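You operate a simulated robot arm through the tools that you are given. There is no shell and no other tool. Be economical: measure what you need, move in short steps, check, and stop when the job is done.

You are at the controls of a simulated robot arm. One attempt, no reset.

## Task
Take the relay labelled "72" from the top of the steel table and leave it on the tap bench top. Stack the blue bottle from the top of the steel table on top of the white bottle. Fetch the grey bin from the top of the red cabinet and set it on top of the flat carton on the clear end of the long bench. Any order will do.

The check looks at the end state, three seconds after you hand in, the way a careful person would. Anything else that was tipped, shoved, dropped, spilled or broken makes it a failure.

## Robot
A 7-joint arm with a fingered hand on a trunk, on a base that drives. Base frame: it is fixed to the floor where the robot stands at the start and does not move with it; the origin is under the middle of the robot, x ahead of it, y to its left, z up; the surface under the hand at the start is at about z = 840. Readings come in mm, rad, newtons and seconds.
With the tool pointing down near the work surface it reaches from about 180 to 640 mm from the robot's upright axis, wherever it stands. Its first joint turns from -2.007 to 2.007 rad. Places, roughly: bin [6750, 0, 1000]; bottle [1750, 250, 1000]; flat carton [6750, -1750, 1000]; tap bench top [3500, 300, 900]. Payload 3.1 kg.
Tool frame: the origin (TCP) lies between the finger pads and is the grasp point; the fingertips stand 22 mm ahead of it; z points along the fingers, y is the line along which they close. Largest opening 112 mm; the body of the gripper starts 60 mm behind the TCP. The gripper is a hand of 3 fingers: y runs from the thumb to the fingers, the wrist lies at [0, 0, -218] in the tool frame.
Orientation is that of the tool frame in the base frame, as a unit quaternion [w, x, y, z]. With the fingers straight down and closing along the base's y, the tool's x points along the base's -x, its y along +y and its z along -z.

## Interface
- The arm moves only by the tool jog_arm. Its argument "deltas" is a list of rows, each a list of 6 numbers: the shift along the base's x, y, z in units of 30 mm (1.0 is 30 mm), then the turn, a rotation vector about the base's x, y, z in units of 4 degrees (1.0 is 4 degrees). In form: [[dx, dy, dz, ax, ay, az], ...]. A call has 1 to 8 rows; each row shifts and turns the commanded pose from where the row before left it. A call with a number of a shift or a turn outside -1 to 1 is refused whole. A row lasts 0.2 s, in which the tool goes at most 50 mm and 0.15 rad; a call with a longer step from one row to the next is refused whole. A pose out of reach is approached as far as the arm can. The call stops where the force on the tool passes 40 N (or 10 N more than at its start, if that is more) or the arm is blocked; 0.2 s more then pass. In this call time passes only in rows, and 0.2 s behind the last. It gives the time, the measured TCP pose, the force on the tool (base axes), the opening and the grip force at its end, in the units of the frame above (readings bear some noise), with the torque about the TCP (base axes, N m) and any sound that the robot's microphone picked up, and new pictures: "show" is both (left out), scene, wrist or none.
- Cameras (640 x 400 px; columns grow to the right, rows downward): "scene" is now at [13, 145.9, 1662.2]; the picture's right is [-0.10, -1.00, 0.00], its down [-0.77, 0.08, -0.63] and it looks along [0.63, -0.06, -0.77] (base axes); focal length 280 px, centre (320, 200). "wrist" rides on the gripper at [66, 3, -80] in the tool frame; the picture's right is [-0.05, 1.00, 0.00], its down [-0.77, -0.04, -0.64] and it looks along [-0.64, -0.03, 0.77] (tool axes); focal length 275 px, centre (320, 200). There is no depth. A picture from a camera that has moved, and an enlarged one, comes with that camera's place and axes in the base frame and with its lens.
- raise_lower(by): slides the trunk up (or, below 0, down) by that many mm; the arm and the scene camera ride with it, the base frame stays. It gives what a move gives, with no picture.
- roll_base(legs): drives the robot by 1 to 6 legs, each [ahead, left, turn to the left] in mm, mm and rad, along the robot's own axes; the way and the turn of a leg run together, so that a leg with both is an arc; at most 1500 mm and 3.142 rad a leg. The arm and the cameras ride along, it lands a little off, and it stops where it bumps. It gives what a move gives, and a new picture of the scene camera.
- finger_targets(finger1, finger2, thumb_bend): sets how far each is bent, from 0 (flat) to 100 (curled in); at 30 the hand is open as for a grip, at 70 the pads meet at the TCP. One left out holds its place. A second passes; each finger stops where it meets its share of the squeeze, and holds until it gets a number again. It is the only way to open and close the hand. It gives what a move gives, with no picture; readings hold the bend of each and the force on the fingers (four entries, about 0 where the hand has none), thumb and palm.
- turn_head(pan, tilt): turns the head with the scene camera to pan (to the left, within 2.705 rad either way) and tilt (down, from -0.506 to 1.204), counted from straight ahead of the robot. It gives what a move gives, and a new picture of the scene camera.
- zoom(camera, box): a new picture of the part [left, top, right, bottom] of that camera's present view, enlarged. The clock stands still meanwhile.
- close_job(): hands the job in; it is judged then, once.

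Go step by step. Nothing tells you exact positions but the pictures and the camera data: compare them with the known pose of the tool, close in by small moves and look again before you grip or let go. The budget is 165 turns and 260 pictures, counting those below and the enlarged ones. Unless the task says otherwise, let go and move clear before handing in, and close with one line.

The tools are called after ">>>" by a JSON object that holds its "api" and its "payload". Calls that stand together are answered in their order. jog_arm: Moves the arm, as the interface text tells. Its arguments: {"type":"object","properties":{"deltas":{"type":"array","items":{"type":"array","items":{"type":"number"}}},"show":{"type":"string","enum":["both","scene","wrist","none"]}},"required":["deltas"]} The other tools are called the same way: raise_lower (by) slides the trunk up or down; finger_targets (finger1, finger2, thumb_bend) moves the fingers one by one; roll_base (legs) drives the base; turn_head (pan, tilt) turns the head that bears the scene camera; zoom (camera, box) takes an enlarged picture of a part of a camera's view; close_job () hands the job in.

At the start:

```text
time_s: 0.0
eef_pos: [410.7, 89.1, 1163.0]
orientation: [0.0, -0.001, 1.0, 0.001]
force: [0.1, -0.5, -0.4]
torque: [0.03, -0.01, -0.02]
opening: 111.8
gripper_force: 0.0
shape: jaw
bend: [30.0, 30.0, 30.0]
finger forces: [0.1, 0.1, 0.1, 0.0, 0.1, 0.0]
trunk travel left (down, up): [-800.0, 190.0]
robot x, y, heading: [-0.3, 0.3, -0.001]
head pan, tilt: [-0.099, 0.887]
```

scene: 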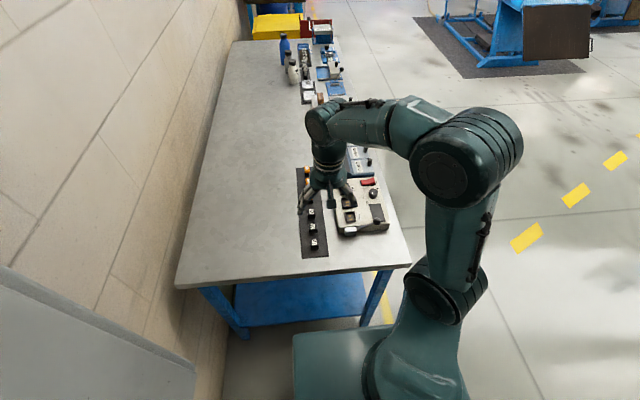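
wrist: 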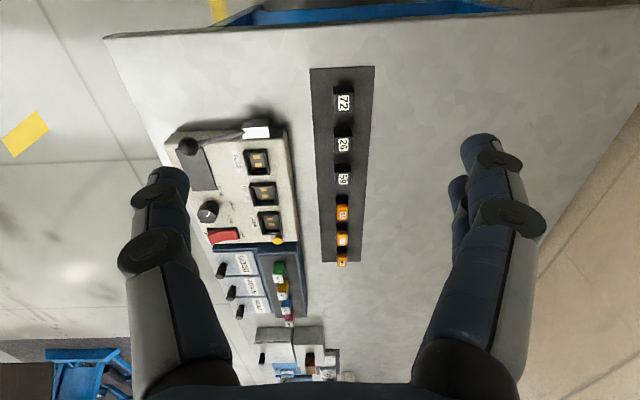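

I see a steel table with a row of labelled relays on a dark strip; "72" is the one nearest the robot. I'll look closer at both views first.

>>> {"api": "zoom", "payload": {"camera": "wrist", "box": [270, 60, 430, 270]}}

>>> {"api": "zoom", "payload": {"camera": "scene", "box": [240, 0, 400, 110]}}

>>> {"api": "zoom", "payload": {"camera": "scene", "box": [270, 140, 410, 270]}}

```text
1.90 times, centred on (350, 165) of wrist
camera zoom: at [346.2, 93.3, 1244.5], right [0.05, 1.0, 0.0], down [0.77, -0.04, 0.64], along [0.64, -0.03, -0.77], focal length 524 px, centre (263, 267)
```

zoom: 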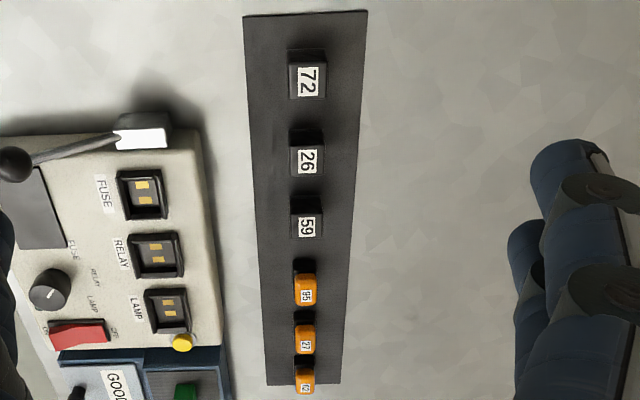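

```text
3.64 times, centred on (320, 55) of scene
camera zoom: at [13.0, 145.9, 1662.2], right [-0.1, -1.0, 0.0], down [-0.77, 0.08, -0.63], along [0.63, -0.06, -0.77], focal length 1016 px, centre (320, 727)
```

zoom: 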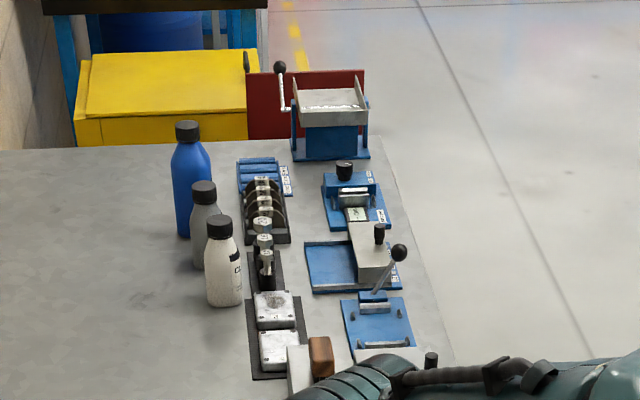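

```text
3.08 times, centred on (340, 205) of scene
camera zoom: at [13.0, 145.9, 1662.2], right [-0.1, -1.0, 0.0], down [-0.77, 0.08, -0.63], along [0.63, -0.06, -0.77], focal length 860 px, centre (258, 185)
```

zoom: 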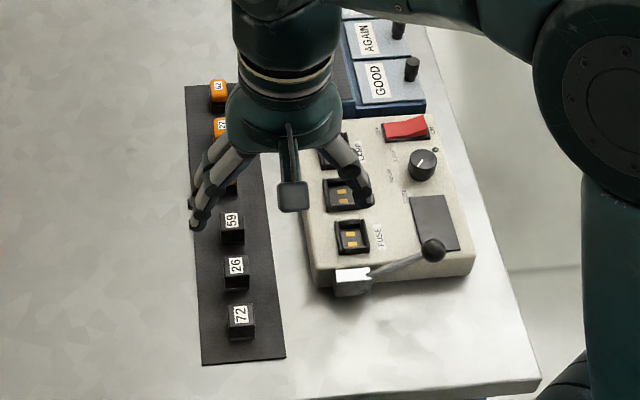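

Both cameras put relay "72" at about (486, 120), 26 mm wide, with 60 mm pitch to "26". I move above it and look.

>>> {"api": "jog_arm", "payload": {"deltas": [[0.31, 0.13, -1, 0, 0, 0], [0.31, 0.13, -1, 0, 0, 0], [0.31, 0.13, -1, 0, 0, 0], [0.31, 0.13, -1, 0, 0, 0], [0.31, 0.13, -1, 0, 0, 0], [0.31, 0.13, -1, 0, 0, 0], [0.31, 0.13, -1, 0, 0, 0], [0.31, 0.13, -0.5, 0, 0, 0]], "show": "both"}}

>>> {"api": "zoom", "payload": {"camera": "scene", "box": [260, 150, 420, 270]}}

```text
time_s: 1.8
eef_pos: [485.3, 122.0, 936.4]
orientation: [-0.001, 0.0, 1.0, 0.0]
force: [0.0, 0.5, -0.5]
torque: [0.0, -0.02, -0.02]
opening: 111.8
gripper_force: 0.0
shape: jaw
bend: [30.0, 30.0, 30.0]
finger forces: [0.0, 0.0, 0.0, 0.0, 0.0, 0.1]
trunk travel left (down, up): [-800.0, 190.0]
robot x, y, heading: [0.5, -3.3, -0.001]
head pan, tilt: [-0.099, 0.887]
camera scene: at [13.7, 146.3, 1662.2], right [-0.1, -1.0, 0.0], down [-0.77, 0.08, -0.63], along [0.63, -0.06, -0.77], focal length 280 px, centre (320, 200)
camera wrist: at [420.4, 125.7, 1017.8], right [0.05, 1.0, 0.0], down [0.77, -0.04, 0.64], along [0.63, -0.03, -0.77], focal length 275 px, centre (320, 200)
```

scene: 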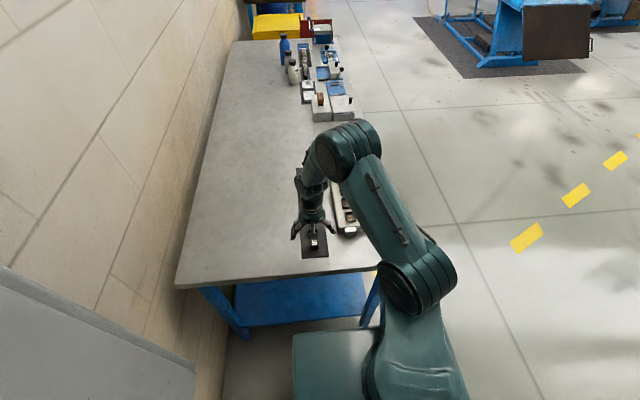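
wrist: 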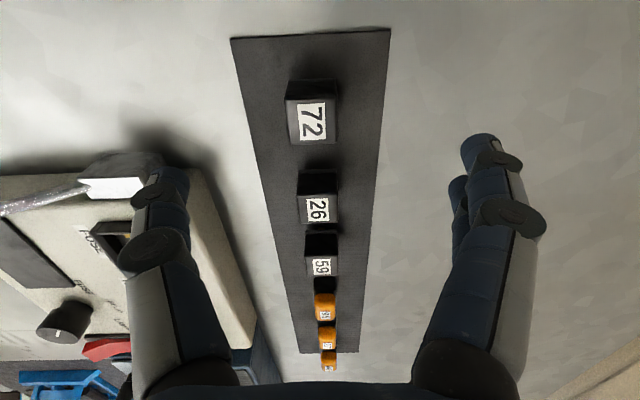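

```text
3.33 times, centred on (340, 210) of scene
camera zoom: at [13.7, 146.3, 1662.2], right [-0.1, -1.0, 0.0], down [-0.77, 0.08, -0.63], along [0.63, -0.06, -0.77], focal length 932 px, centre (253, 167)
```

zoom: 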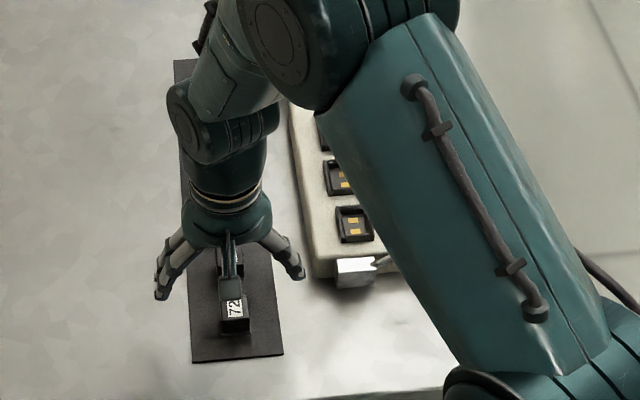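

Relay 72's top is centred near (484, 118), top at z≈874. The panel's edge lies close to the thumb, so I half-close the hand before descending.

>>> {"api": "finger_targets", "payload": {"finger1": 47, "finger2": 47, "thumb_bend": 47}}

>>> {"api": "jog_arm", "payload": {"deltas": [[0, -0.12, -0.8, 0, 0, 0]], "show": "wrist"}}

```text
time_s: 2.8
eef_pos: [485.2, 121.9, 937.4]
orientation: [0.0, 0.0, 1.0, 0.0]
force: [-0.5, 0.1, -0.6]
torque: [0.03, 0.01, -0.03]
opening: 64.3
gripper_force: 0.0
shape: fingers
bend: [47.0, 47.0, 47.0]
finger forces: [0.0, 0.0, 0.1, 0.1, 0.0, 0.0]
trunk travel left (down, up): [-800.0, 190.0]
robot x, y, heading: [-1.5, 1.1, -0.0]
head pan, tilt: [-0.099, 0.887]
```

```text
time_s: 3.2
eef_pos: [487.2, 118.5, 913.5]
orientation: [0.0, 0.0, 1.0, 0.001]
force: [0.8, 1.1, 0.6]
torque: [0.0, 0.01, -0.02]
opening: 64.3
gripper_force: 0.0
shape: fingers
bend: [47.0, 47.0, 47.0]
finger forces: [0.1, 0.0, 0.0, 0.0, 0.0, 0.0]
trunk travel left (down, up): [-800.0, 190.0]
robot x, y, heading: [2.6, 2.0, 0.002]
head pan, tilt: [-0.099, 0.887]
camera wrist: at [421.5, 122.2, 993.6], right [0.05, 1.0, 0.0], down [0.77, -0.04, 0.64], along [0.63, -0.03, -0.77], focal length 275 px, centre (320, 200)
```

wrist: 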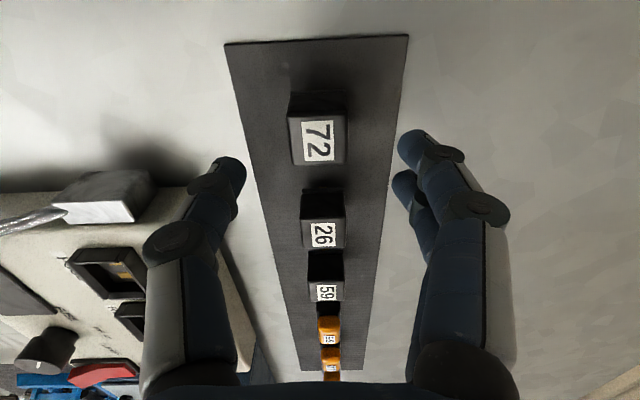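

The fingers straddle 72 symmetrically. I descend to grip height.

>>> {"api": "jog_arm", "payload": {"deltas": [[-0.05, 0, -0.75, 0, 0, 0], [-0.05, 0, -0.75, 0, 0, 0]], "show": "wrist"}}

```text
time_s: 3.8
eef_pos: [484.4, 119.0, 869.2]
orientation: [0.001, 0.0, 1.0, 0.002]
force: [3.5, 0.4, 5.3]
torque: [-0.03, -0.09, 0.03]
opening: 64.6
gripper_force: 2.0
shape: fingers
bend: [47.0, 47.0, 47.0]
finger forces: [1.5, 0.5, 0.0, 0.0, 2.8, 0.0]
trunk travel left (down, up): [-800.0, 190.0]
robot x, y, heading: [3.8, -1.9, -0.004]
head pan, tilt: [-0.099, 0.887]
camera wrist: at [418.2, 122.1, 950.6], right [0.05, 1.0, 0.0], down [0.77, -0.04, 0.64], along [0.64, -0.03, -0.77], focal length 275 px, centre (320, 200)
```

wrist: 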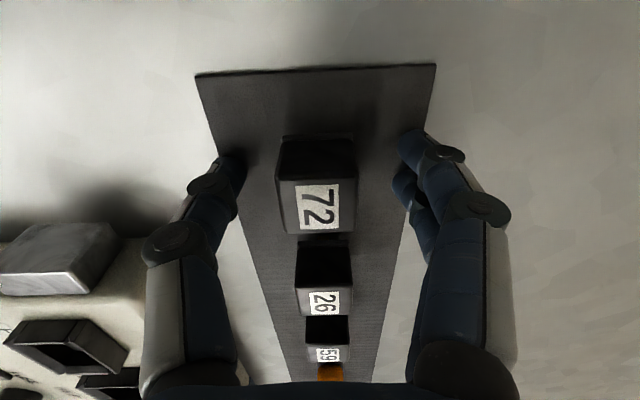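

The fingertips just touch the strip (5 N), so I lift 7 mm and close.

>>> {"api": "jog_arm", "payload": {"deltas": [[0, -0.03, 0.27, 0, 0, 0]], "show": "none"}}

>>> {"api": "finger_targets", "payload": {"finger1": 66, "finger2": 66, "thumb_bend": 66}}

>>> {"api": "zoom", "payload": {"camera": "wrist", "box": [0, 0, 640, 400]}}

```text
time_s: 4.2
eef_pos: [483.1, 117.3, 879.2]
orientation: [0.0, 0.001, 1.0, 0.001]
force: [-0.4, 0.0, 0.8]
torque: [-0.01, -0.02, -0.02]
opening: 63.8
gripper_force: 0.1
shape: fingers
bend: [47.0, 47.0, 47.0]
finger forces: [0.0, 0.1, 0.0, 0.0, 0.0, 0.1]
trunk travel left (down, up): [-800.0, 190.0]
robot x, y, heading: [0.0, 3.2, -0.004]
head pan, tilt: [-0.099, 0.887]
```

```text
time_s: 5.2
eef_pos: [483.6, 117.1, 878.3]
orientation: [-0.001, 0.0, 1.0, 0.0]
force: [0.9, 0.0, 0.5]
torque: [-0.03, -0.01, -0.03]
opening: 24.8
gripper_force: 5.6
shape: fingers
bend: [61.0, 62.0, 63.0]
finger forces: [2.7, 2.6, 0.1, 0.0, 5.5, 0.0]
trunk travel left (down, up): [-800.0, 190.0]
robot x, y, heading: [-1.2, 0.4, 0.004]
head pan, tilt: [-0.099, 0.887]
```

```text
1.00 times, centred on (320, 200) of wrist (not enlarged: the box is as wide or as high as the picture)
camera zoom: at [418.2, 120.6, 959.2], right [0.05, 1.0, 0.0], down [0.77, -0.04, 0.64], along [0.64, -0.03, -0.77], focal length 275 px, centre (320, 200)
```

zoom: 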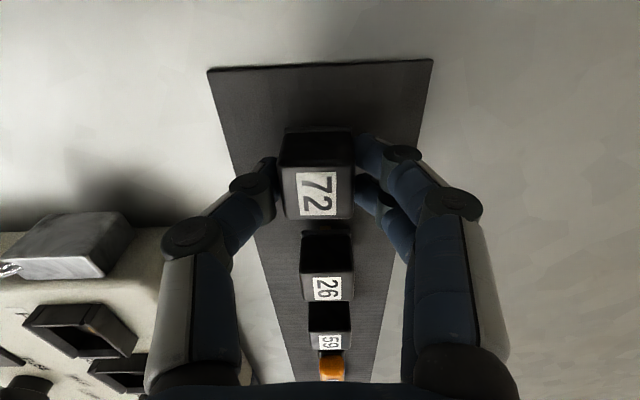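

All three digits hold the relay. I tighten a little and lift.

>>> {"api": "finger_targets", "payload": {"finger1": 70, "finger2": 70, "thumb_bend": 70}}

>>> {"api": "jog_arm", "payload": {"deltas": [[0, 0, 0.5, 0, 0, 0], [0, 0, 1, 0, 0, 0], [0, 0, 1, 0, 0, 0], [0, 0, 1, 0, 0, 0], [0, 0, 1, 0, 0, 0], [0, 0, 1, 0, 0, 0], [0, 0, 1, 0, 0, 0], [0, 0, 1, 0, 0, 0]], "show": "wrist"}}

>>> {"api": "turn_head", "payload": {"pan": -0.6, "tilt": 0.5}}

>>> {"api": "turn_head", "payload": {"pan": 0.0, "tilt": 0.25}}

```text
time_s: 6.2
eef_pos: [483.3, 115.7, 878.0]
orientation: [0.001, 0.0, 1.0, 0.0]
force: [0.7, 0.4, 0.5]
torque: [0.0, 0.02, 0.01]
opening: 23.7
gripper_force: 9.3
shape: fingers
bend: [63.0, 63.0, 65.0]
finger forces: [4.7, 4.8, 0.0, 0.0, 9.7, 0.0]
trunk travel left (down, up): [-800.0, 190.0]
robot x, y, heading: [2.2, 0.6, 0.001]
head pan, tilt: [-0.099, 0.887]
```

```text
time_s: 8.0
eef_pos: [483.5, 115.6, 1105.8]
orientation: [0.0, 0.0, 1.0, 0.0]
force: [0.1, -0.4, -0.5]
torque: [0.01, 0.02, -0.04]
opening: 23.9
gripper_force: 8.9
shape: fingers
bend: [63.0, 63.0, 65.0]
finger forces: [4.8, 4.8, 0.0, 0.0, 9.6, 0.0]
trunk travel left (down, up): [-800.0, 190.0]
robot x, y, heading: [1.4, -1.6, -0.004]
head pan, tilt: [-0.099, 0.887]
camera wrist: at [417.6, 119.4, 1185.5], right [0.05, 1.0, 0.0], down [0.77, -0.04, 0.64], along [0.63, -0.03, -0.77], focal length 275 px, centre (320, 200)
```

wrist: 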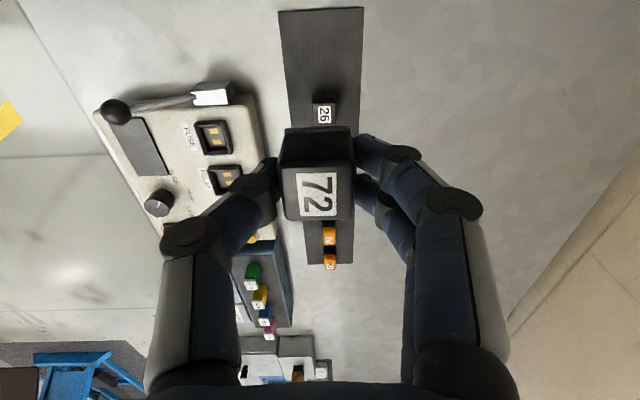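

```text
time_s: 8.9
eef_pos: [483.2, 115.7, 1103.7]
orientation: [0.0, 0.001, 1.0, 0.0]
force: [0.0, 0.3, 0.0]
torque: [0.01, 0.01, 0.01]
opening: 23.8
gripper_force: 9.7
shape: fingers
bend: [63.0, 63.0, 65.0]
finger forces: [4.9, 4.7, 0.1, 0.0, 9.6, 0.0]
trunk travel left (down, up): [-800.0, 190.0]
robot x, y, heading: [-0.1, 1.9, 0.0]
head pan, tilt: [-0.6, 0.499]
camera scene: at [12.3, 102.3, 1694.9], right [-0.56, -0.83, 0.0], down [-0.4, 0.27, -0.88], along [0.72, -0.5, -0.48], focal length 280 px, centre (320, 200)
```

scene: 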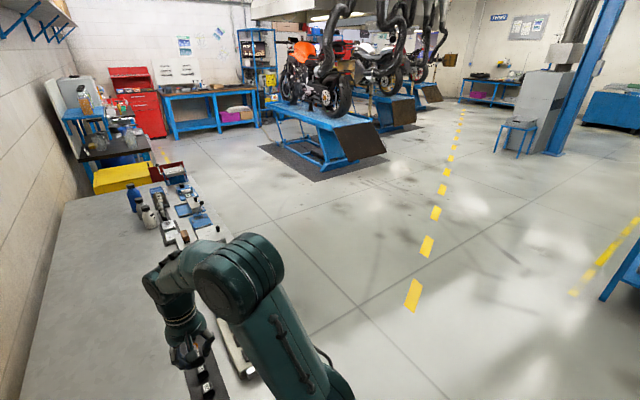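

```text
time_s: 9.9
eef_pos: [483.9, 116.5, 1104.2]
orientation: [0.0, 0.0, 1.0, 0.0]
force: [0.1, 0.9, -0.2]
torque: [0.02, 0.01, 0.01]
opening: 23.7
gripper_force: 8.9
shape: fingers
bend: [63.0, 63.0, 65.0]
finger forces: [4.7, 4.8, 0.1, 0.1, 9.7, 0.0]
trunk travel left (down, up): [-800.0, 190.0]
robot x, y, heading: [-2.8, -1.5, -0.001]
head pan, tilt: [0.0, 0.25]
camera scene: at [30.6, 153.4, 1718.0], right [0.0, -1.0, 0.0], down [-0.25, 0.0, -0.97], along [0.97, 0.0, -0.25], focal length 280 px, centre (320, 200)
```

scene: 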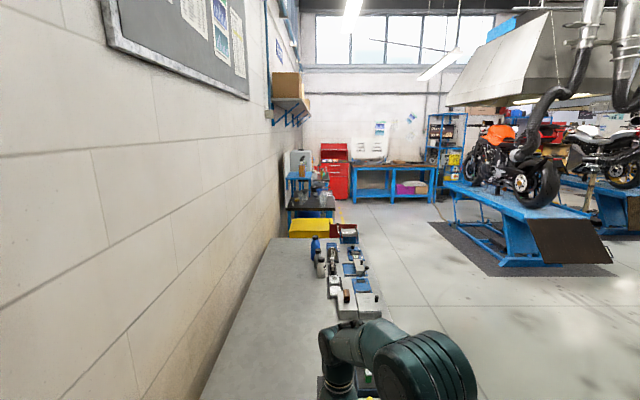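

The relay is held. I look at the tap bench and route.

>>> {"api": "zoom", "payload": {"camera": "scene", "box": [260, 130, 460, 255]}}

>>> {"api": "turn_head", "payload": {"pan": -0.9, "tilt": 0.9}}

```text
3.20 times, centred on (360, 192) of scene
camera zoom: at [30.6, 153.4, 1718.0], right [0.0, -1.0, 0.0], down [-0.25, 0.0, -0.97], along [0.97, 0.0, -0.25], focal length 894 px, centre (192, 224)
```

zoom: 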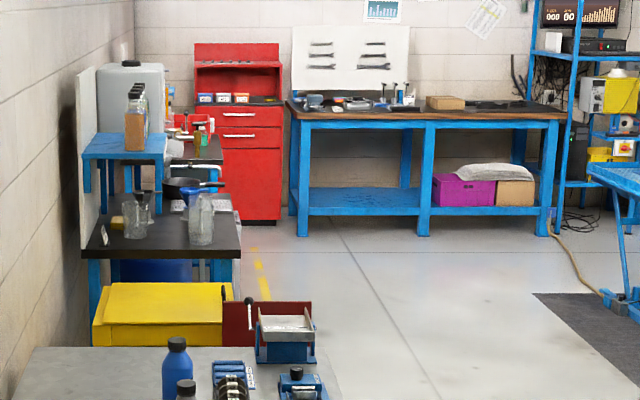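

```text
time_s: 11.1
eef_pos: [484.6, 115.9, 1104.3]
orientation: [0.001, -0.001, 1.0, 0.001]
force: [0.2, -1.1, -0.6]
torque: [0.03, 0.0, 0.0]
opening: 23.9
gripper_force: 9.3
shape: fingers
bend: [63.0, 63.0, 65.0]
finger forces: [4.8, 4.7, 0.0, 0.0, 9.5, 0.1]
trunk travel left (down, up): [-800.0, 190.0]
robot x, y, heading: [0.9, 1.7, -0.002]
head pan, tilt: [-0.901, 0.901]
camera scene: at [-15.8, 94.4, 1661.1], right [-0.78, -0.62, 0.0], down [-0.49, 0.61, -0.62], along [0.39, -0.49, -0.78], focal length 280 px, centre (320, 200)
```

scene: 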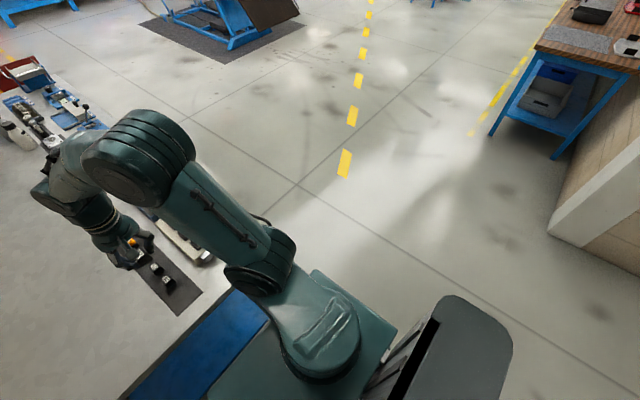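

Path plan: slide right clear of the table, drive along it, then turn to the tap bench from its open side. I first check what stands at the robot's right.

>>> {"api": "turn_head", "payload": {"pan": -1.6, "tilt": 0.7}}

```text
time_s: 12.2
eef_pos: [483.0, 115.4, 1104.6]
orientation: [0.0, 0.0, 1.0, -0.001]
force: [-1.1, -0.6, 0.2]
torque: [0.01, 0.04, 0.02]
opening: 23.8
gripper_force: 9.5
shape: fingers
bend: [63.0, 63.0, 65.0]
finger forces: [4.9, 4.9, 0.0, 0.2, 9.6, 0.0]
trunk travel left (down, up): [-800.0, 190.0]
robot x, y, heading: [1.8, -3.2, -0.001]
head pan, tilt: [-1.6, 0.7]
camera scene: at [-65.2, 68.6, 1677.2], right [-1.0, 0.03, 0.0], down [0.02, 0.64, -0.76], along [-0.02, -0.76, -0.64], focal length 280 px, centre (320, 200)
```

scene: 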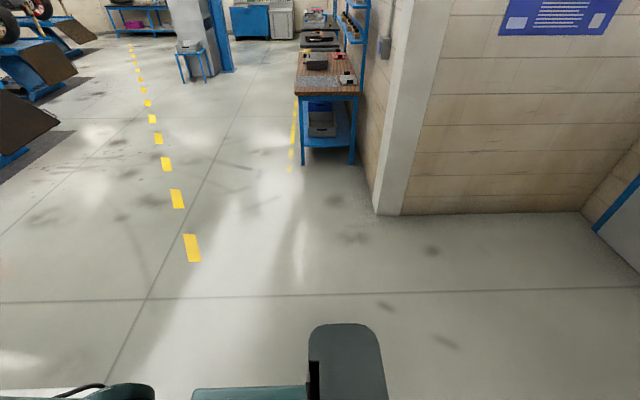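

Clear at the right. Drive out and along the table.

>>> {"api": "roll_base", "payload": {"legs": [[0, -650, 0], [1500, 0, 0], [1200, 0, 0]]}}

>>> {"api": "turn_head", "payload": {"pan": 0.7, "tilt": 0.5}}

```text
time_s: 28.5
eef_pos: [3187.7, -436.1, 1104.5]
orientation: [0.0, -0.018, 1.0, 0.0]
force: [0.6, 0.2, -1.6]
torque: [-0.03, 0.02, -0.01]
opening: 23.7
gripper_force: 9.3
shape: fingers
bend: [63.0, 63.0, 65.0]
finger forces: [4.8, 4.8, 0.0, 0.1, 9.6, 0.0]
trunk travel left (down, up): [-800.0, 190.0]
robot x, y, heading: [2709.9, -567.9, 0.033]
head pan, tilt: [-1.6, 0.7]
camera scene: at [2640.8, -503.2, 1677.2], right [-1.0, -0.01, 0.0], down [0.0, 0.64, -0.77], along [0.01, -0.77, -0.64], focal length 280 px, centre (320, 200)
```

scene: 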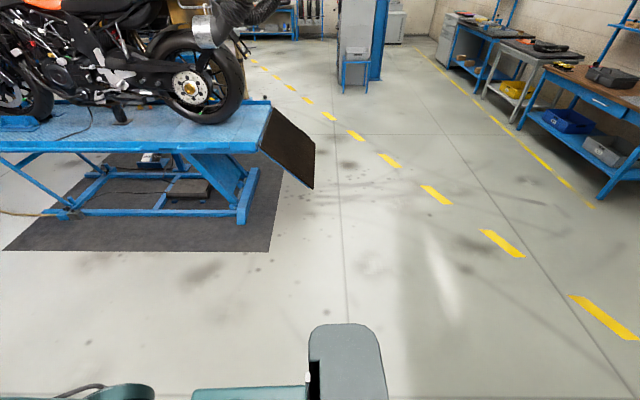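

```text
time_s: 30.6
eef_pos: [3188.0, -435.1, 1104.3]
orientation: [0.0, -0.018, 1.0, 0.0]
force: [0.1, 0.7, -0.9]
torque: [0.0, 0.04, 0.03]
opening: 23.6
gripper_force: 9.4
shape: fingers
bend: [63.0, 63.0, 65.0]
finger forces: [4.8, 4.8, 0.0, 0.1, 9.6, 0.0]
trunk travel left (down, up): [-800.0, 190.0]
robot x, y, heading: [2707.7, -570.6, 0.037]
head pan, tilt: [0.7, 0.499]
camera scene: at [2707.5, -357.1, 1694.9], right [0.67, -0.74, 0.0], down [-0.35, -0.32, -0.88], along [0.65, 0.59, -0.48], focal length 280 px, centre (320, 200)
```

scene: 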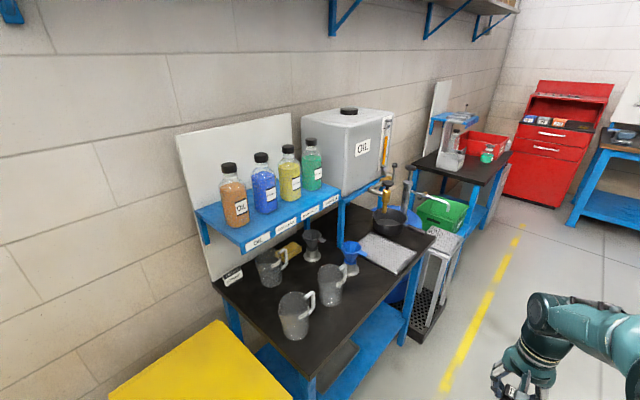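

The tap bench (dark top, oil barrel) spans x≈3000–3880 with front edge y≈−25. A clear spot is at about (3430, 40), so I drive in front of it and turn left.

>>> {"api": "roll_base", "payload": {"legs": [[722, 20, 0], [0, 0, 1.535]]}}

>>> {"api": "turn_head", "payload": {"pan": 0.15, "tilt": 0.9}}

```text
time_s: 38.4
eef_pos: [3299.9, -40.7, 1105.0]
orientation: [0.0, 0.714, -0.7, 0.0]
force: [-0.5, 0.1, -0.7]
torque: [0.0, 0.03, 0.01]
opening: 23.6
gripper_force: 9.9
shape: fingers
bend: [63.0, 63.0, 65.0]
finger forces: [4.8, 4.8, 0.0, 0.1, 9.5, 0.0]
trunk travel left (down, up): [-800.0, 190.0]
robot x, y, heading: [3421.4, -520.6, 1.589]
head pan, tilt: [0.7, 0.499]
camera scene: at [3210.5, -515.4, 1694.9], right [0.75, 0.66, 0.0], down [0.32, -0.36, -0.88], along [-0.58, 0.66, -0.48], focal length 280 px, centre (320, 200)
```

scene: 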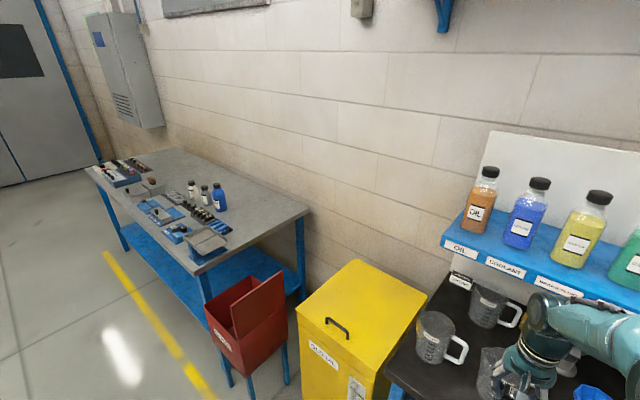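

```text
time_s: 39.3
eef_pos: [3300.6, -39.9, 1103.8]
orientation: [0.0, 0.714, -0.7, 0.0]
force: [0.2, 0.1, -0.9]
torque: [0.03, -0.05, 0.0]
opening: 23.7
gripper_force: 9.5
shape: fingers
bend: [63.0, 63.0, 65.0]
finger forces: [4.8, 4.9, 0.0, 0.0, 9.6, 0.0]
trunk travel left (down, up): [-800.0, 190.0]
robot x, y, heading: [3425.5, -519.8, 1.592]
head pan, tilt: [0.15, 0.901]
camera scene: at [3257.7, -509.4, 1661.1], right [0.99, 0.17, 0.0], down [0.13, -0.77, -0.62], along [-0.11, 0.61, -0.78], focal length 280 px, centre (320, 200)
```

scene: 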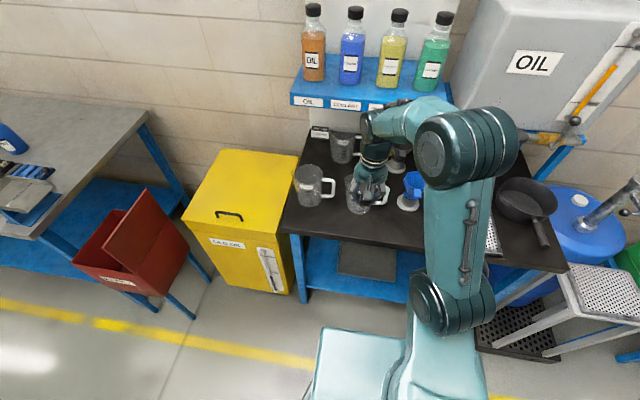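

The hand is just in front of the jugs. I shift toward (3385, 5), keeping high, and look with the wrist camera.

>>> {"api": "jog_arm", "payload": {"deltas": [[0.95, 0.5, 0, 0, 0, 0], [0.95, 0.5, 0, 0, 0, 0], [0.95, 0.5, 0, 0, 0, 0]], "show": "both"}}

```text
time_s: 40.1
eef_pos: [3387.5, 5.7, 1102.3]
orientation: [-0.001, 0.714, -0.7, 0.0]
force: [0.4, 0.1, -0.2]
torque: [0.0, -0.03, 0.02]
opening: 23.6
gripper_force: 9.1
shape: fingers
bend: [63.0, 63.0, 65.0]
finger forces: [4.9, 4.8, 0.0, 0.0, 9.5, 0.0]
trunk travel left (down, up): [-800.0, 190.0]
robot x, y, heading: [3422.7, -521.1, 1.59]
head pan, tilt: [0.15, 0.901]
camera scene: at [3259.3, -508.9, 1661.2], right [0.99, 0.17, 0.0], down [0.13, -0.77, -0.62], along [-0.11, 0.61, -0.78], focal length 280 px, centre (320, 200)
camera wrist: at [3385.5, -60.3, 1183.1], right [-1.0, 0.03, 0.0], down [0.02, 0.77, 0.64], along [0.02, 0.64, -0.77], focal length 275 px, centre (320, 200)
```

scene: 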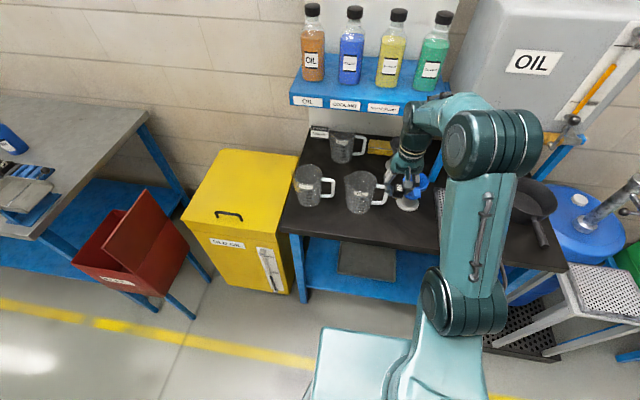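
wrist: 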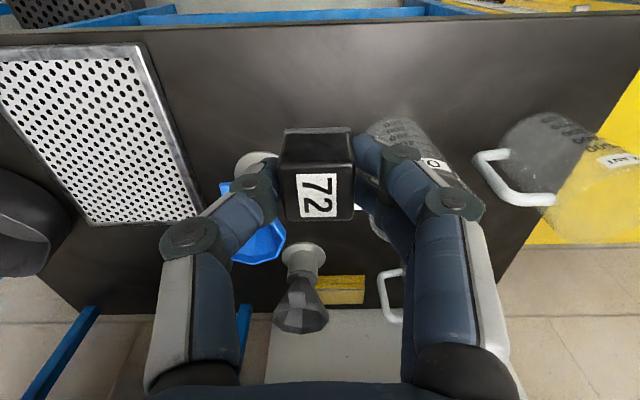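

Clear spot at about (3430, 28), well away from funnel, jugs and grille. I move over it and lower to just above the surface.

>>> {"api": "jog_arm", "payload": {"deltas": [[0.7, 0.37, -0.2, 0, 0, 0], [0.7, 0.37, -0.8, 0, 0, 0], [0, 0, -1, 0, 0, 0], [0, 0, -1, 0, 0, 0], [0, 0, -1, 0, 0, 0], [0, 0, -0.6, 0, 0, 0]], "show": "both"}}

```text
time_s: 41.5
eef_pos: [3428.6, 25.7, 966.6]
orientation: [-0.001, 0.714, -0.7, 0.0]
force: [0.5, 0.2, -0.7]
torque: [0.03, 0.01, -0.04]
opening: 23.6
gripper_force: 9.7
shape: fingers
bend: [63.0, 63.0, 65.0]
finger forces: [4.8, 4.8, 0.0, 0.0, 9.5, 0.0]
trunk travel left (down, up): [-800.0, 190.0]
robot x, y, heading: [3426.1, -515.7, 1.593]
head pan, tilt: [0.15, 0.901]
camera scene: at [3257.9, -509.1, 1661.1], right [0.99, 0.17, 0.0], down [0.13, -0.77, -0.62], along [-0.1, 0.61, -0.78], focal length 280 px, centre (320, 200)
camera wrist: at [3428.5, -40.1, 1047.0], right [-1.0, 0.03, 0.0], down [0.02, 0.77, 0.64], along [0.02, 0.64, -0.77], focal length 275 px, centre (320, 200)
```

scene: 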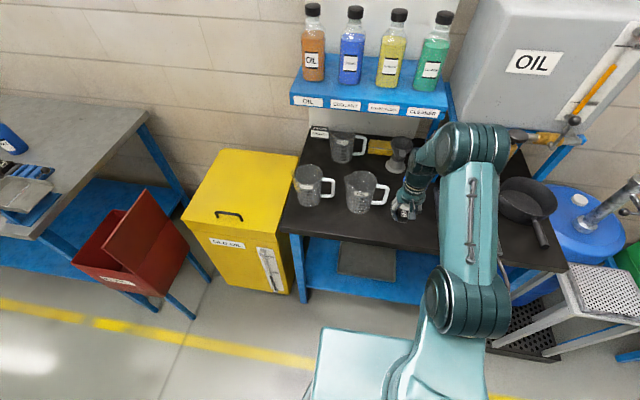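
wrist: 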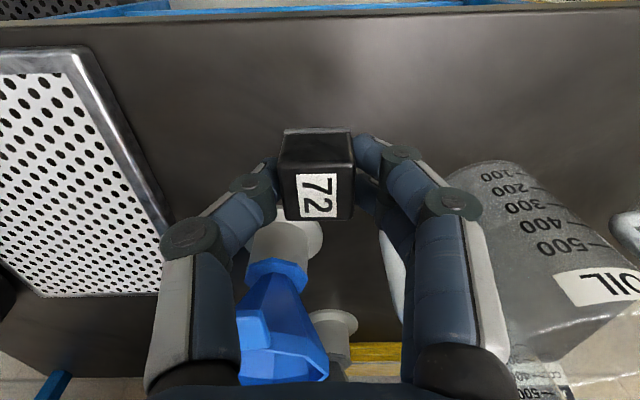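

The funnel stands behind the hand, so I ease back 12 mm in y and lower in small steps.

>>> {"api": "jog_arm", "payload": {"deltas": [[0, -0.4, -0.3, 0, 0, 0], [0, 0, -0.3, 0, 0, 0], [0, 0, -0.2, 0, 0, 0]], "show": "wrist"}}

```text
time_s: 42.3
eef_pos: [3429.0, 14.2, 942.0]
orientation: [-0.001, 0.714, -0.7, 0.0]
force: [0.1, -0.7, -0.4]
torque: [-0.01, -0.02, -0.01]
opening: 23.6
gripper_force: 9.9
shape: fingers
bend: [63.0, 63.0, 65.0]
finger forces: [4.8, 4.8, 0.0, 0.1, 9.5, 0.0]
trunk travel left (down, up): [-800.0, 190.0]
robot x, y, heading: [3425.9, -523.9, 1.594]
head pan, tilt: [0.15, 0.901]
camera wrist: at [3427.6, -51.1, 1023.5], right [-1.0, 0.03, 0.0], down [0.02, 0.77, 0.64], along [0.02, 0.64, -0.77], focal length 275 px, centre (320, 200)
```

wrist: 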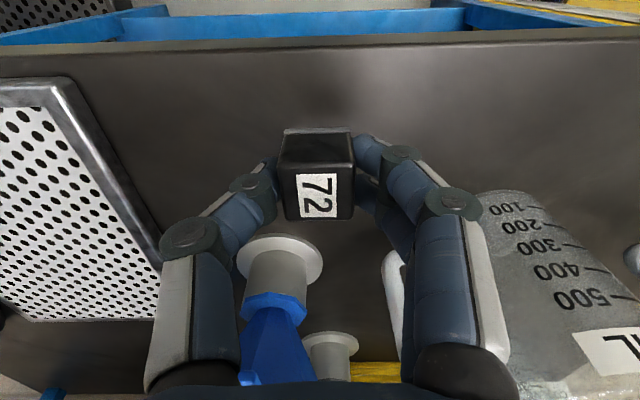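

>>> {"api": "jog_arm", "payload": {"deltas": [[0, 0, -0.15, 0, 0, 0], [0, 0, -0.12, 0, 0, 0]], "show": "none"}}

>>> {"api": "jog_arm", "payload": {"deltas": [[0, 0, -0.12, 0, 0, 0], [0, 0, -0.1, 0, 0, 0]], "show": "wrist"}}

```text
time_s: 42.9
eef_pos: [3428.3, 14.5, 934.0]
orientation: [0.0, 0.714, -0.7, 0.0]
force: [-0.4, 0.5, 0.0]
torque: [0.0, 0.02, 0.01]
opening: 23.8
gripper_force: 9.5
shape: fingers
bend: [63.0, 63.0, 65.0]
finger forces: [4.8, 4.8, 0.0, 0.1, 9.5, 0.0]
trunk travel left (down, up): [-800.0, 190.0]
robot x, y, heading: [3423.2, -524.2, 1.587]
head pan, tilt: [0.15, 0.901]
```

```text
time_s: 43.5
eef_pos: [3427.8, 15.4, 927.0]
orientation: [0.0, 0.714, -0.7, 0.0]
force: [-0.8, -0.6, 0.3]
torque: [-0.02, 0.0, 0.05]
opening: 23.9
gripper_force: 9.6
shape: fingers
bend: [63.0, 63.0, 65.0]
finger forces: [4.8, 4.9, 0.0, 0.0, 9.5, 0.0]
trunk travel left (down, up): [-800.0, 190.0]
robot x, y, heading: [3424.3, -520.1, 1.591]
head pan, tilt: [0.15, 0.901]
camera wrist: at [3427.3, -50.1, 1008.3], right [-1.0, 0.03, 0.0], down [0.02, 0.77, 0.64], along [0.02, 0.64, -0.77], focal length 275 px, centre (320, 200)
```

wrist: 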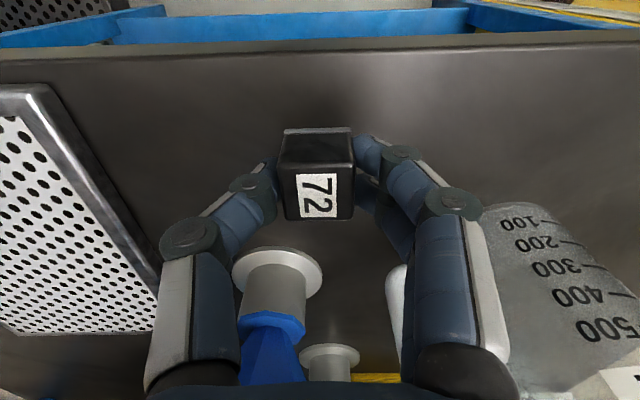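

>>> {"api": "jog_arm", "payload": {"deltas": [[0, 0, -0.12, 0, 0, 0], [0, 0, -0.1, 0, 0, 0]], "show": "none"}}

>>> {"api": "jog_arm", "payload": {"deltas": [[0, 0, -0.1, 0, 0, 0], [0, 0, -0.1, 0, 0, 0]], "show": "wrist"}}

```text
time_s: 44.1
eef_pos: [3427.6, 14.8, 919.8]
orientation: [0.0, 0.714, -0.7, 0.0]
force: [0.8, 1.0, -1.0]
torque: [0.04, 0.0, 0.0]
opening: 23.8
gripper_force: 10.2
shape: fingers
bend: [63.0, 63.0, 65.0]
finger forces: [4.9, 4.9, 0.1, 0.1, 9.5, 0.0]
trunk travel left (down, up): [-800.0, 190.0]
robot x, y, heading: [3425.0, -518.1, 1.593]
head pan, tilt: [0.15, 0.901]
```

```text
time_s: 44.7
eef_pos: [3428.1, 15.9, 915.6]
orientation: [0.0, 0.714, -0.7, 0.0]
force: [-0.2, 0.0, 0.0]
torque: [0.01, -0.01, 0.01]
opening: 23.6
gripper_force: 9.5
shape: fingers
bend: [63.0, 63.0, 65.0]
finger forces: [4.9, 4.8, 0.0, 0.1, 9.5, 0.1]
trunk travel left (down, up): [-800.0, 190.0]
robot x, y, heading: [3423.2, -519.4, 1.591]
head pan, tilt: [0.15, 0.901]
camera wrist: at [3426.5, -49.4, 995.3], right [-1.0, 0.03, 0.0], down [0.02, 0.77, 0.64], along [0.02, 0.64, -0.77], focal length 275 px, centre (320, 200)
```

wrist: 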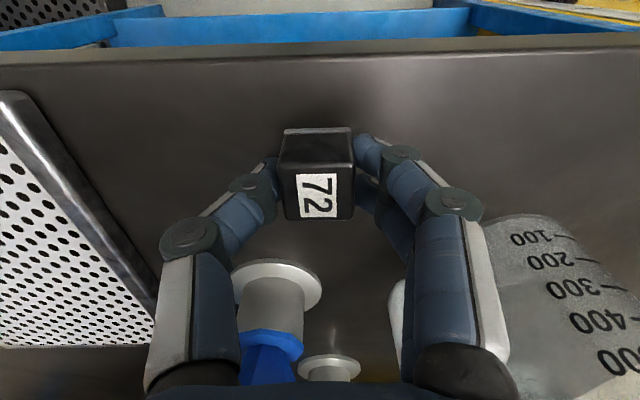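

>>> {"api": "jog_arm", "payload": {"deltas": [[0, 0, -0.12, 0, 0, 0], [0, 0, -0.12, 0, 0, 0]], "show": "none"}}

>>> {"api": "jog_arm", "payload": {"deltas": [[0, 0, -0.12, 0, 0, 0], [0, 0, -0.12, 0, 0, 0]], "show": "wrist"}}

>>> {"api": "zoom", "payload": {"camera": "scene", "box": [370, 160, 450, 240]}}

```text
time_s: 45.3
eef_pos: [3428.6, 16.1, 908.1]
orientation: [0.0, 0.714, -0.701, 0.001]
force: [-0.6, 0.2, 0.2]
torque: [0.02, -0.01, 0.02]
opening: 23.6
gripper_force: 9.8
shape: fingers
bend: [63.0, 63.0, 65.0]
finger forces: [4.8, 4.7, 0.0, 0.1, 9.6, 0.0]
trunk travel left (down, up): [-800.0, 190.0]
robot x, y, heading: [3425.5, -525.7, 1.591]
head pan, tilt: [0.15, 0.901]
```

```text
time_s: 45.9
eef_pos: [3426.1, 15.3, 899.8]
orientation: [0.0, 0.714, -0.7, -0.001]
force: [-0.4, -0.1, -0.5]
torque: [-0.03, 0.04, 0.0]
opening: 23.6
gripper_force: 9.6
shape: fingers
bend: [63.0, 63.0, 65.0]
finger forces: [4.8, 4.8, 0.0, 0.0, 9.5, 0.0]
trunk travel left (down, up): [-800.0, 190.0]
robot x, y, heading: [3423.9, -522.9, 1.592]
head pan, tilt: [0.15, 0.901]
camera wrist: at [3426.3, -49.9, 981.5], right [-1.0, 0.03, 0.0], down [0.02, 0.77, 0.64], along [0.02, 0.64, -0.77], focal length 275 px, centre (320, 200)
```

wrist: 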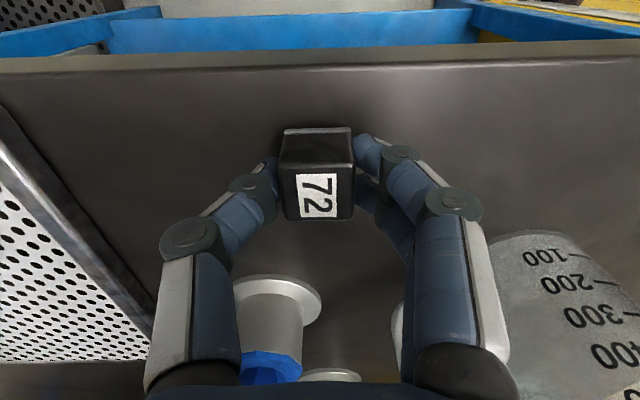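

```text
5.00 times, centred on (410, 200) of scene
camera zoom: at [3257.9, -509.4, 1661.1], right [0.99, 0.17, 0.0], down [0.13, -0.77, -0.62], along [-0.1, 0.61, -0.78], focal length 1397 px, centre (-130, 200)
```

zoom: 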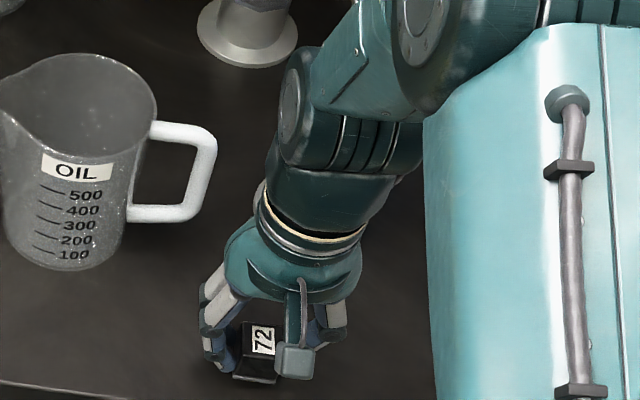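

The relay looks very near the surface now; I continue in small steps until contact.

>>> {"api": "jog_arm", "payload": {"deltas": [[0, 0, -0.1, 0, 0, 0], [0, 0, -0.1, 0, 0, 0]], "show": "none"}}

>>> {"api": "jog_arm", "payload": {"deltas": [[0, 0, -0.1, 0, 0, 0], [0, 0, -0.1, 0, 0, 0]], "show": "none"}}

>>> {"api": "jog_arm", "payload": {"deltas": [[0, 0, -0.08, 0, 0, 0], [0, 0, -0.08, 0, 0, 0]], "show": "wrist"}}

```text
time_s: 46.5
eef_pos: [3425.8, 15.6, 894.9]
orientation: [-0.001, 0.714, -0.7, -0.001]
force: [0.4, 1.0, 1.9]
torque: [0.07, -0.05, -0.01]
opening: 23.7
gripper_force: 10.2
shape: fingers
bend: [63.0, 63.0, 65.0]
finger forces: [5.0, 5.0, 0.0, 0.0, 9.9, 0.0]
trunk travel left (down, up): [-800.0, 190.0]
robot x, y, heading: [3426.8, -519.0, 1.594]
head pan, tilt: [0.15, 0.901]
```

```text
time_s: 47.1
eef_pos: [3425.4, 13.3, 888.7]
orientation: [-0.001, 0.714, -0.7, 0.0]
force: [-2.1, 4.3, 18.4]
torque: [0.1, 0.08, 0.01]
opening: 23.3
gripper_force: 12.9
shape: fingers
bend: [65.0, 65.0, 66.0]
finger forces: [7.1, 7.0, 0.0, 0.0, 11.9, 0.0]
trunk travel left (down, up): [-800.0, 190.0]
robot x, y, heading: [3426.2, -521.6, 1.59]
head pan, tilt: [0.15, 0.901]
```

```text
time_s: 47.7
eef_pos: [3427.9, 14.0, 885.3]
orientation: [-0.001, 0.714, -0.7, -0.002]
force: [-3.6, 2.4, 22.5]
torque: [0.04, 0.16, -0.02]
opening: 23.4
gripper_force: 15.3
shape: fingers
bend: [65.0, 65.0, 66.0]
finger forces: [9.4, 8.6, 0.0, 0.1, 12.4, 0.0]
trunk travel left (down, up): [-800.0, 190.0]
robot x, y, heading: [3423.9, -523.2, 1.591]
head pan, tilt: [0.15, 0.901]
camera wrist: at [3426.1, -52.5, 965.9], right [-1.0, 0.03, 0.0], down [0.02, 0.77, 0.64], along [0.02, 0.64, -0.77], focal length 275 px, centre (320, 200)
```

wrist: 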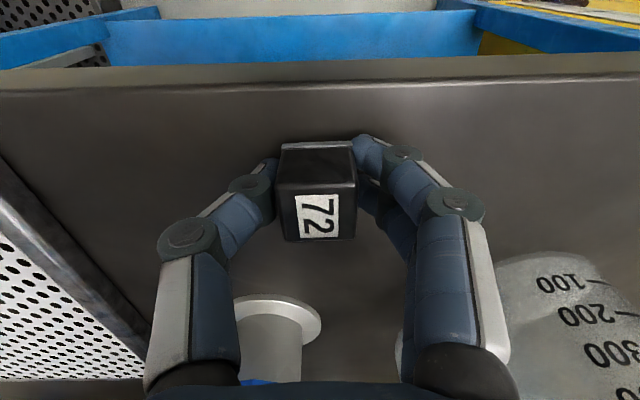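

Contact made and relay on the surface. I relieve the push slightly and open gently.

>>> {"api": "jog_arm", "payload": {"deltas": [[0, 0, 0.1, 0, 0, 0]], "show": "none"}}

>>> {"api": "finger_targets", "payload": {"finger1": 50, "finger2": 50, "thumb_bend": 50}}

>>> {"api": "jog_arm", "payload": {"deltas": [[0, 0, 0.7, 0, 0, 0], [0, 0, 1, 0, 0, 0], [0, 0, 1, 0, 0, 0], [0, 0, 1, 0, 0, 0], [0, 0, 1, 0, 0, 0], [0, 0, 1, 0, 0, 0], [0, 0, 1, 0, 0, 0], [0, 0, 1, 0, 0, 0]], "show": "wrist"}}

```text
time_s: 48.1
eef_pos: [3427.8, 12.9, 887.0]
orientation: [0.0, 0.714, -0.7, 0.001]
force: [-1.2, 0.0, 4.0]
torque: [0.04, 0.05, -0.02]
opening: 24.0
gripper_force: 10.6
shape: fingers
bend: [64.0, 64.0, 66.0]
finger forces: [5.5, 5.6, 0.0, 0.1, 9.8, 0.0]
trunk travel left (down, up): [-800.0, 190.0]
robot x, y, heading: [3425.1, -523.2, 1.586]
head pan, tilt: [0.15, 0.901]
```

```text
time_s: 49.1
eef_pos: [3427.6, 13.9, 887.3]
orientation: [0.0, 0.714, -0.701, 0.0]
force: [-0.2, -0.5, 3.3]
torque: [-0.02, 0.07, -0.03]
opening: 53.8
gripper_force: 2.4
shape: fingers
bend: [51.0, 51.0, 50.0]
finger forces: [1.4, 1.5, 0.1, 0.0, 1.0, 0.0]
trunk travel left (down, up): [-800.0, 190.0]
robot x, y, heading: [3426.2, -520.8, 1.592]
head pan, tilt: [0.15, 0.901]
```

```text
time_s: 50.9
eef_pos: [3426.6, 17.0, 1117.3]
orientation: [0.0, 0.714, -0.701, 0.0]
force: [-0.6, -0.4, 0.5]
torque: [0.01, -0.01, 0.01]
opening: 54.4
gripper_force: 0.0
shape: fingers
bend: [50.0, 50.0, 50.0]
finger forces: [0.1, 0.0, 0.0, 0.1, 0.0, 0.1]
trunk travel left (down, up): [-800.0, 190.0]
robot x, y, heading: [3426.6, -521.4, 1.589]
head pan, tilt: [0.15, 0.901]
camera wrist: at [3426.3, -49.3, 1196.9], right [-1.0, 0.03, 0.0], down [0.02, 0.77, 0.64], along [0.02, 0.64, -0.77], focal length 275 px, centre (320, 200)
```

wrist: 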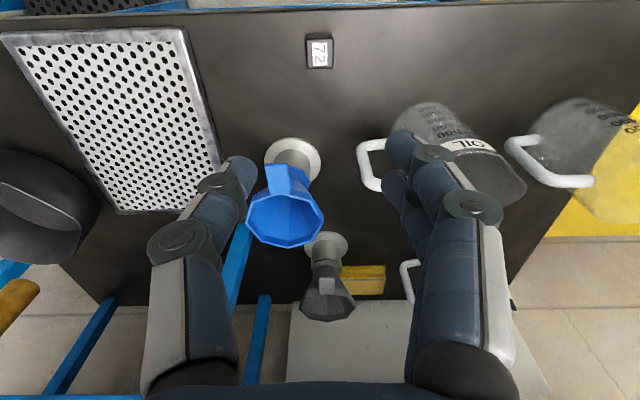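

Relay 72 stands upright on the tap bench. Now I retract the arm and slide back toward the bottles on the steel table.

>>> {"api": "jog_arm", "payload": {"deltas": [[0, -1, 0, 0, 0, 0], [0, -1, 0, 0, 0, 0], [0, -1, 0, 0, 0, 0], [0, -1, 0, 0, 0, 0], [0, -1, 0, 0, 0, 0], [0, -1, 0, 0, 0, 0], [0, -1, 0.5, 0, 0, 0]], "show": "none"}}

>>> {"api": "roll_base", "payload": {"legs": [[-60, 0, 0], [0, 1000, 0], [0, 650, 0]]}}

>>> {"api": "turn_head", "payload": {"pan": 0.0, "tilt": 0.7}}

```text
time_s: 52.5
eef_pos: [3430.0, -198.6, 1132.0]
orientation: [0.0, 0.713, -0.702, -0.001]
force: [0.5, 0.0, 0.5]
torque: [0.01, 0.04, 0.03]
opening: 54.4
gripper_force: 0.0
shape: fingers
bend: [50.0, 50.0, 50.0]
finger forces: [0.0, 0.0, 0.0, 0.0, 0.0, 0.1]
trunk travel left (down, up): [-800.0, 190.0]
robot x, y, heading: [3425.0, -519.1, 1.59]
head pan, tilt: [0.15, 0.901]
```

```text
time_s: 61.6
eef_pos: [1739.5, -293.3, 1131.6]
orientation: [0.0, 0.725, -0.689, 0.0]
force: [-0.8, 0.4, 1.2]
torque: [0.01, -0.01, -0.01]
opening: 54.6
gripper_force: 0.1
shape: fingers
bend: [50.0, 50.0, 50.0]
finger forces: [0.0, 0.0, 0.1, 0.1, 0.0, 0.0]
trunk travel left (down, up): [-800.0, 190.0]
robot x, y, heading: [1747.3, -618.3, 1.618]
head pan, tilt: [0.15, 0.901]
camera scene: at [1581.1, -610.7, 1661.0], right [0.98, 0.2, 0.0], down [0.16, -0.77, -0.62], along [-0.12, 0.61, -0.78], focal length 280 px, centre (320, 200)
```

scene: 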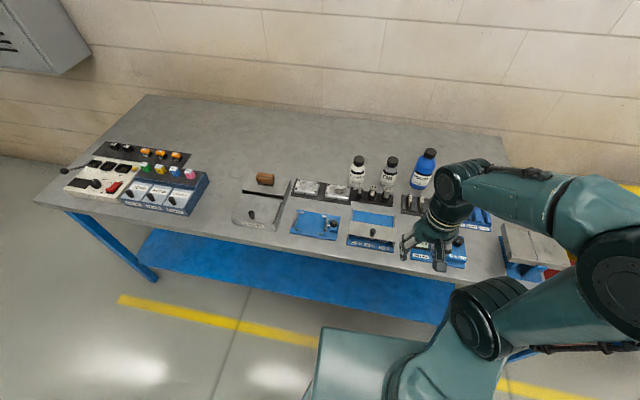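

```text
time_s: 62.3
eef_pos: [1740.9, -292.8, 1131.1]
orientation: [0.001, 0.725, -0.689, 0.0]
force: [0.2, -0.9, 0.9]
torque: [0.0, -0.01, 0.01]
opening: 54.6
gripper_force: 0.1
shape: fingers
bend: [50.0, 50.0, 50.0]
finger forces: [0.0, 0.0, 0.0, 0.1, 0.0, 0.0]
trunk travel left (down, up): [-800.0, 190.0]
robot x, y, heading: [1752.1, -613.4, 1.618]
head pan, tilt: [0.0, 0.7]
camera scene: at [1592.1, -600.0, 1677.2], right [1.0, 0.05, 0.0], down [0.03, -0.64, -0.76], along [-0.04, 0.76, -0.64], focal length 280 px, centre (320, 200)
```

scene: 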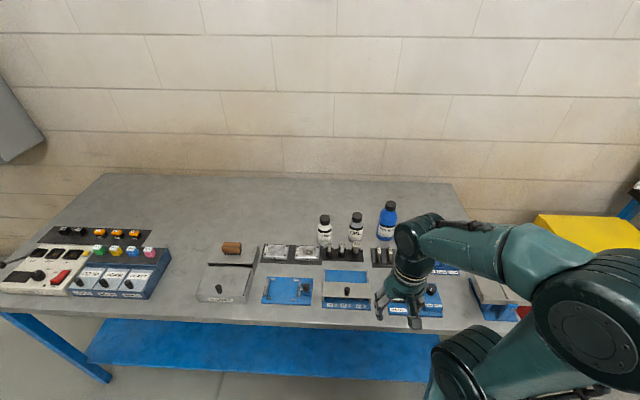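

>>> {"api": "zoom", "payload": {"camera": "scene", "box": [290, 190, 430, 280]}}

>>> {"api": "turn_head", "payload": {"pan": 0.0, "tilt": 1.1}}

```text
4.44 times, centred on (360, 235) of scene
camera zoom: at [1592.1, -600.0, 1677.2], right [1.0, 0.05, 0.0], down [0.03, -0.64, -0.76], along [-0.04, 0.76, -0.64], focal length 1242 px, centre (142, 44)
```

zoom: 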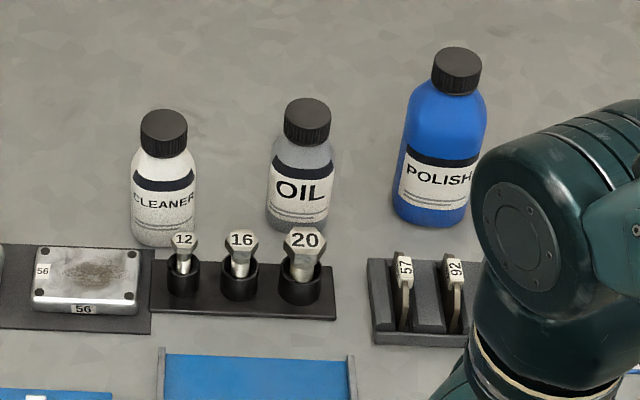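

```text
time_s: 63.2
eef_pos: [1740.3, -293.2, 1131.2]
orientation: [0.0, 0.725, -0.689, -0.001]
force: [0.4, 0.1, 0.0]
torque: [0.01, 0.0, 0.03]
opening: 54.5
gripper_force: 0.2
shape: fingers
bend: [50.0, 50.0, 50.0]
finger forces: [0.1, 0.0, 0.1, 0.0, 0.0, 0.0]
trunk travel left (down, up): [-800.0, 190.0]
robot x, y, heading: [1747.9, -620.4, 1.617]
head pan, tilt: [0.0, 1.1]
camera scene: at [1593.2, -621.6, 1647.3], right [1.0, 0.05, 0.0], down [0.05, -0.89, -0.45], along [-0.02, 0.45, -0.89], focal length 280 px, centre (320, 200)
```

scene: 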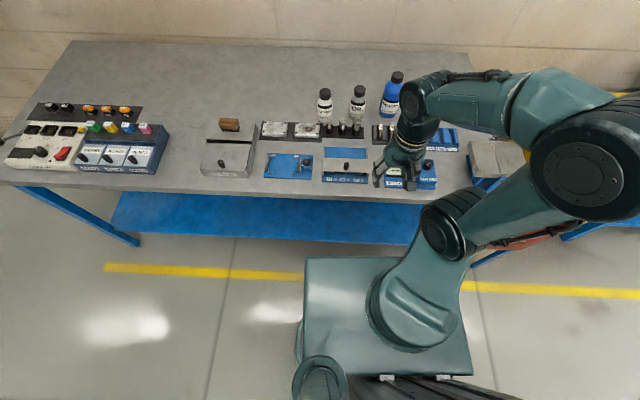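

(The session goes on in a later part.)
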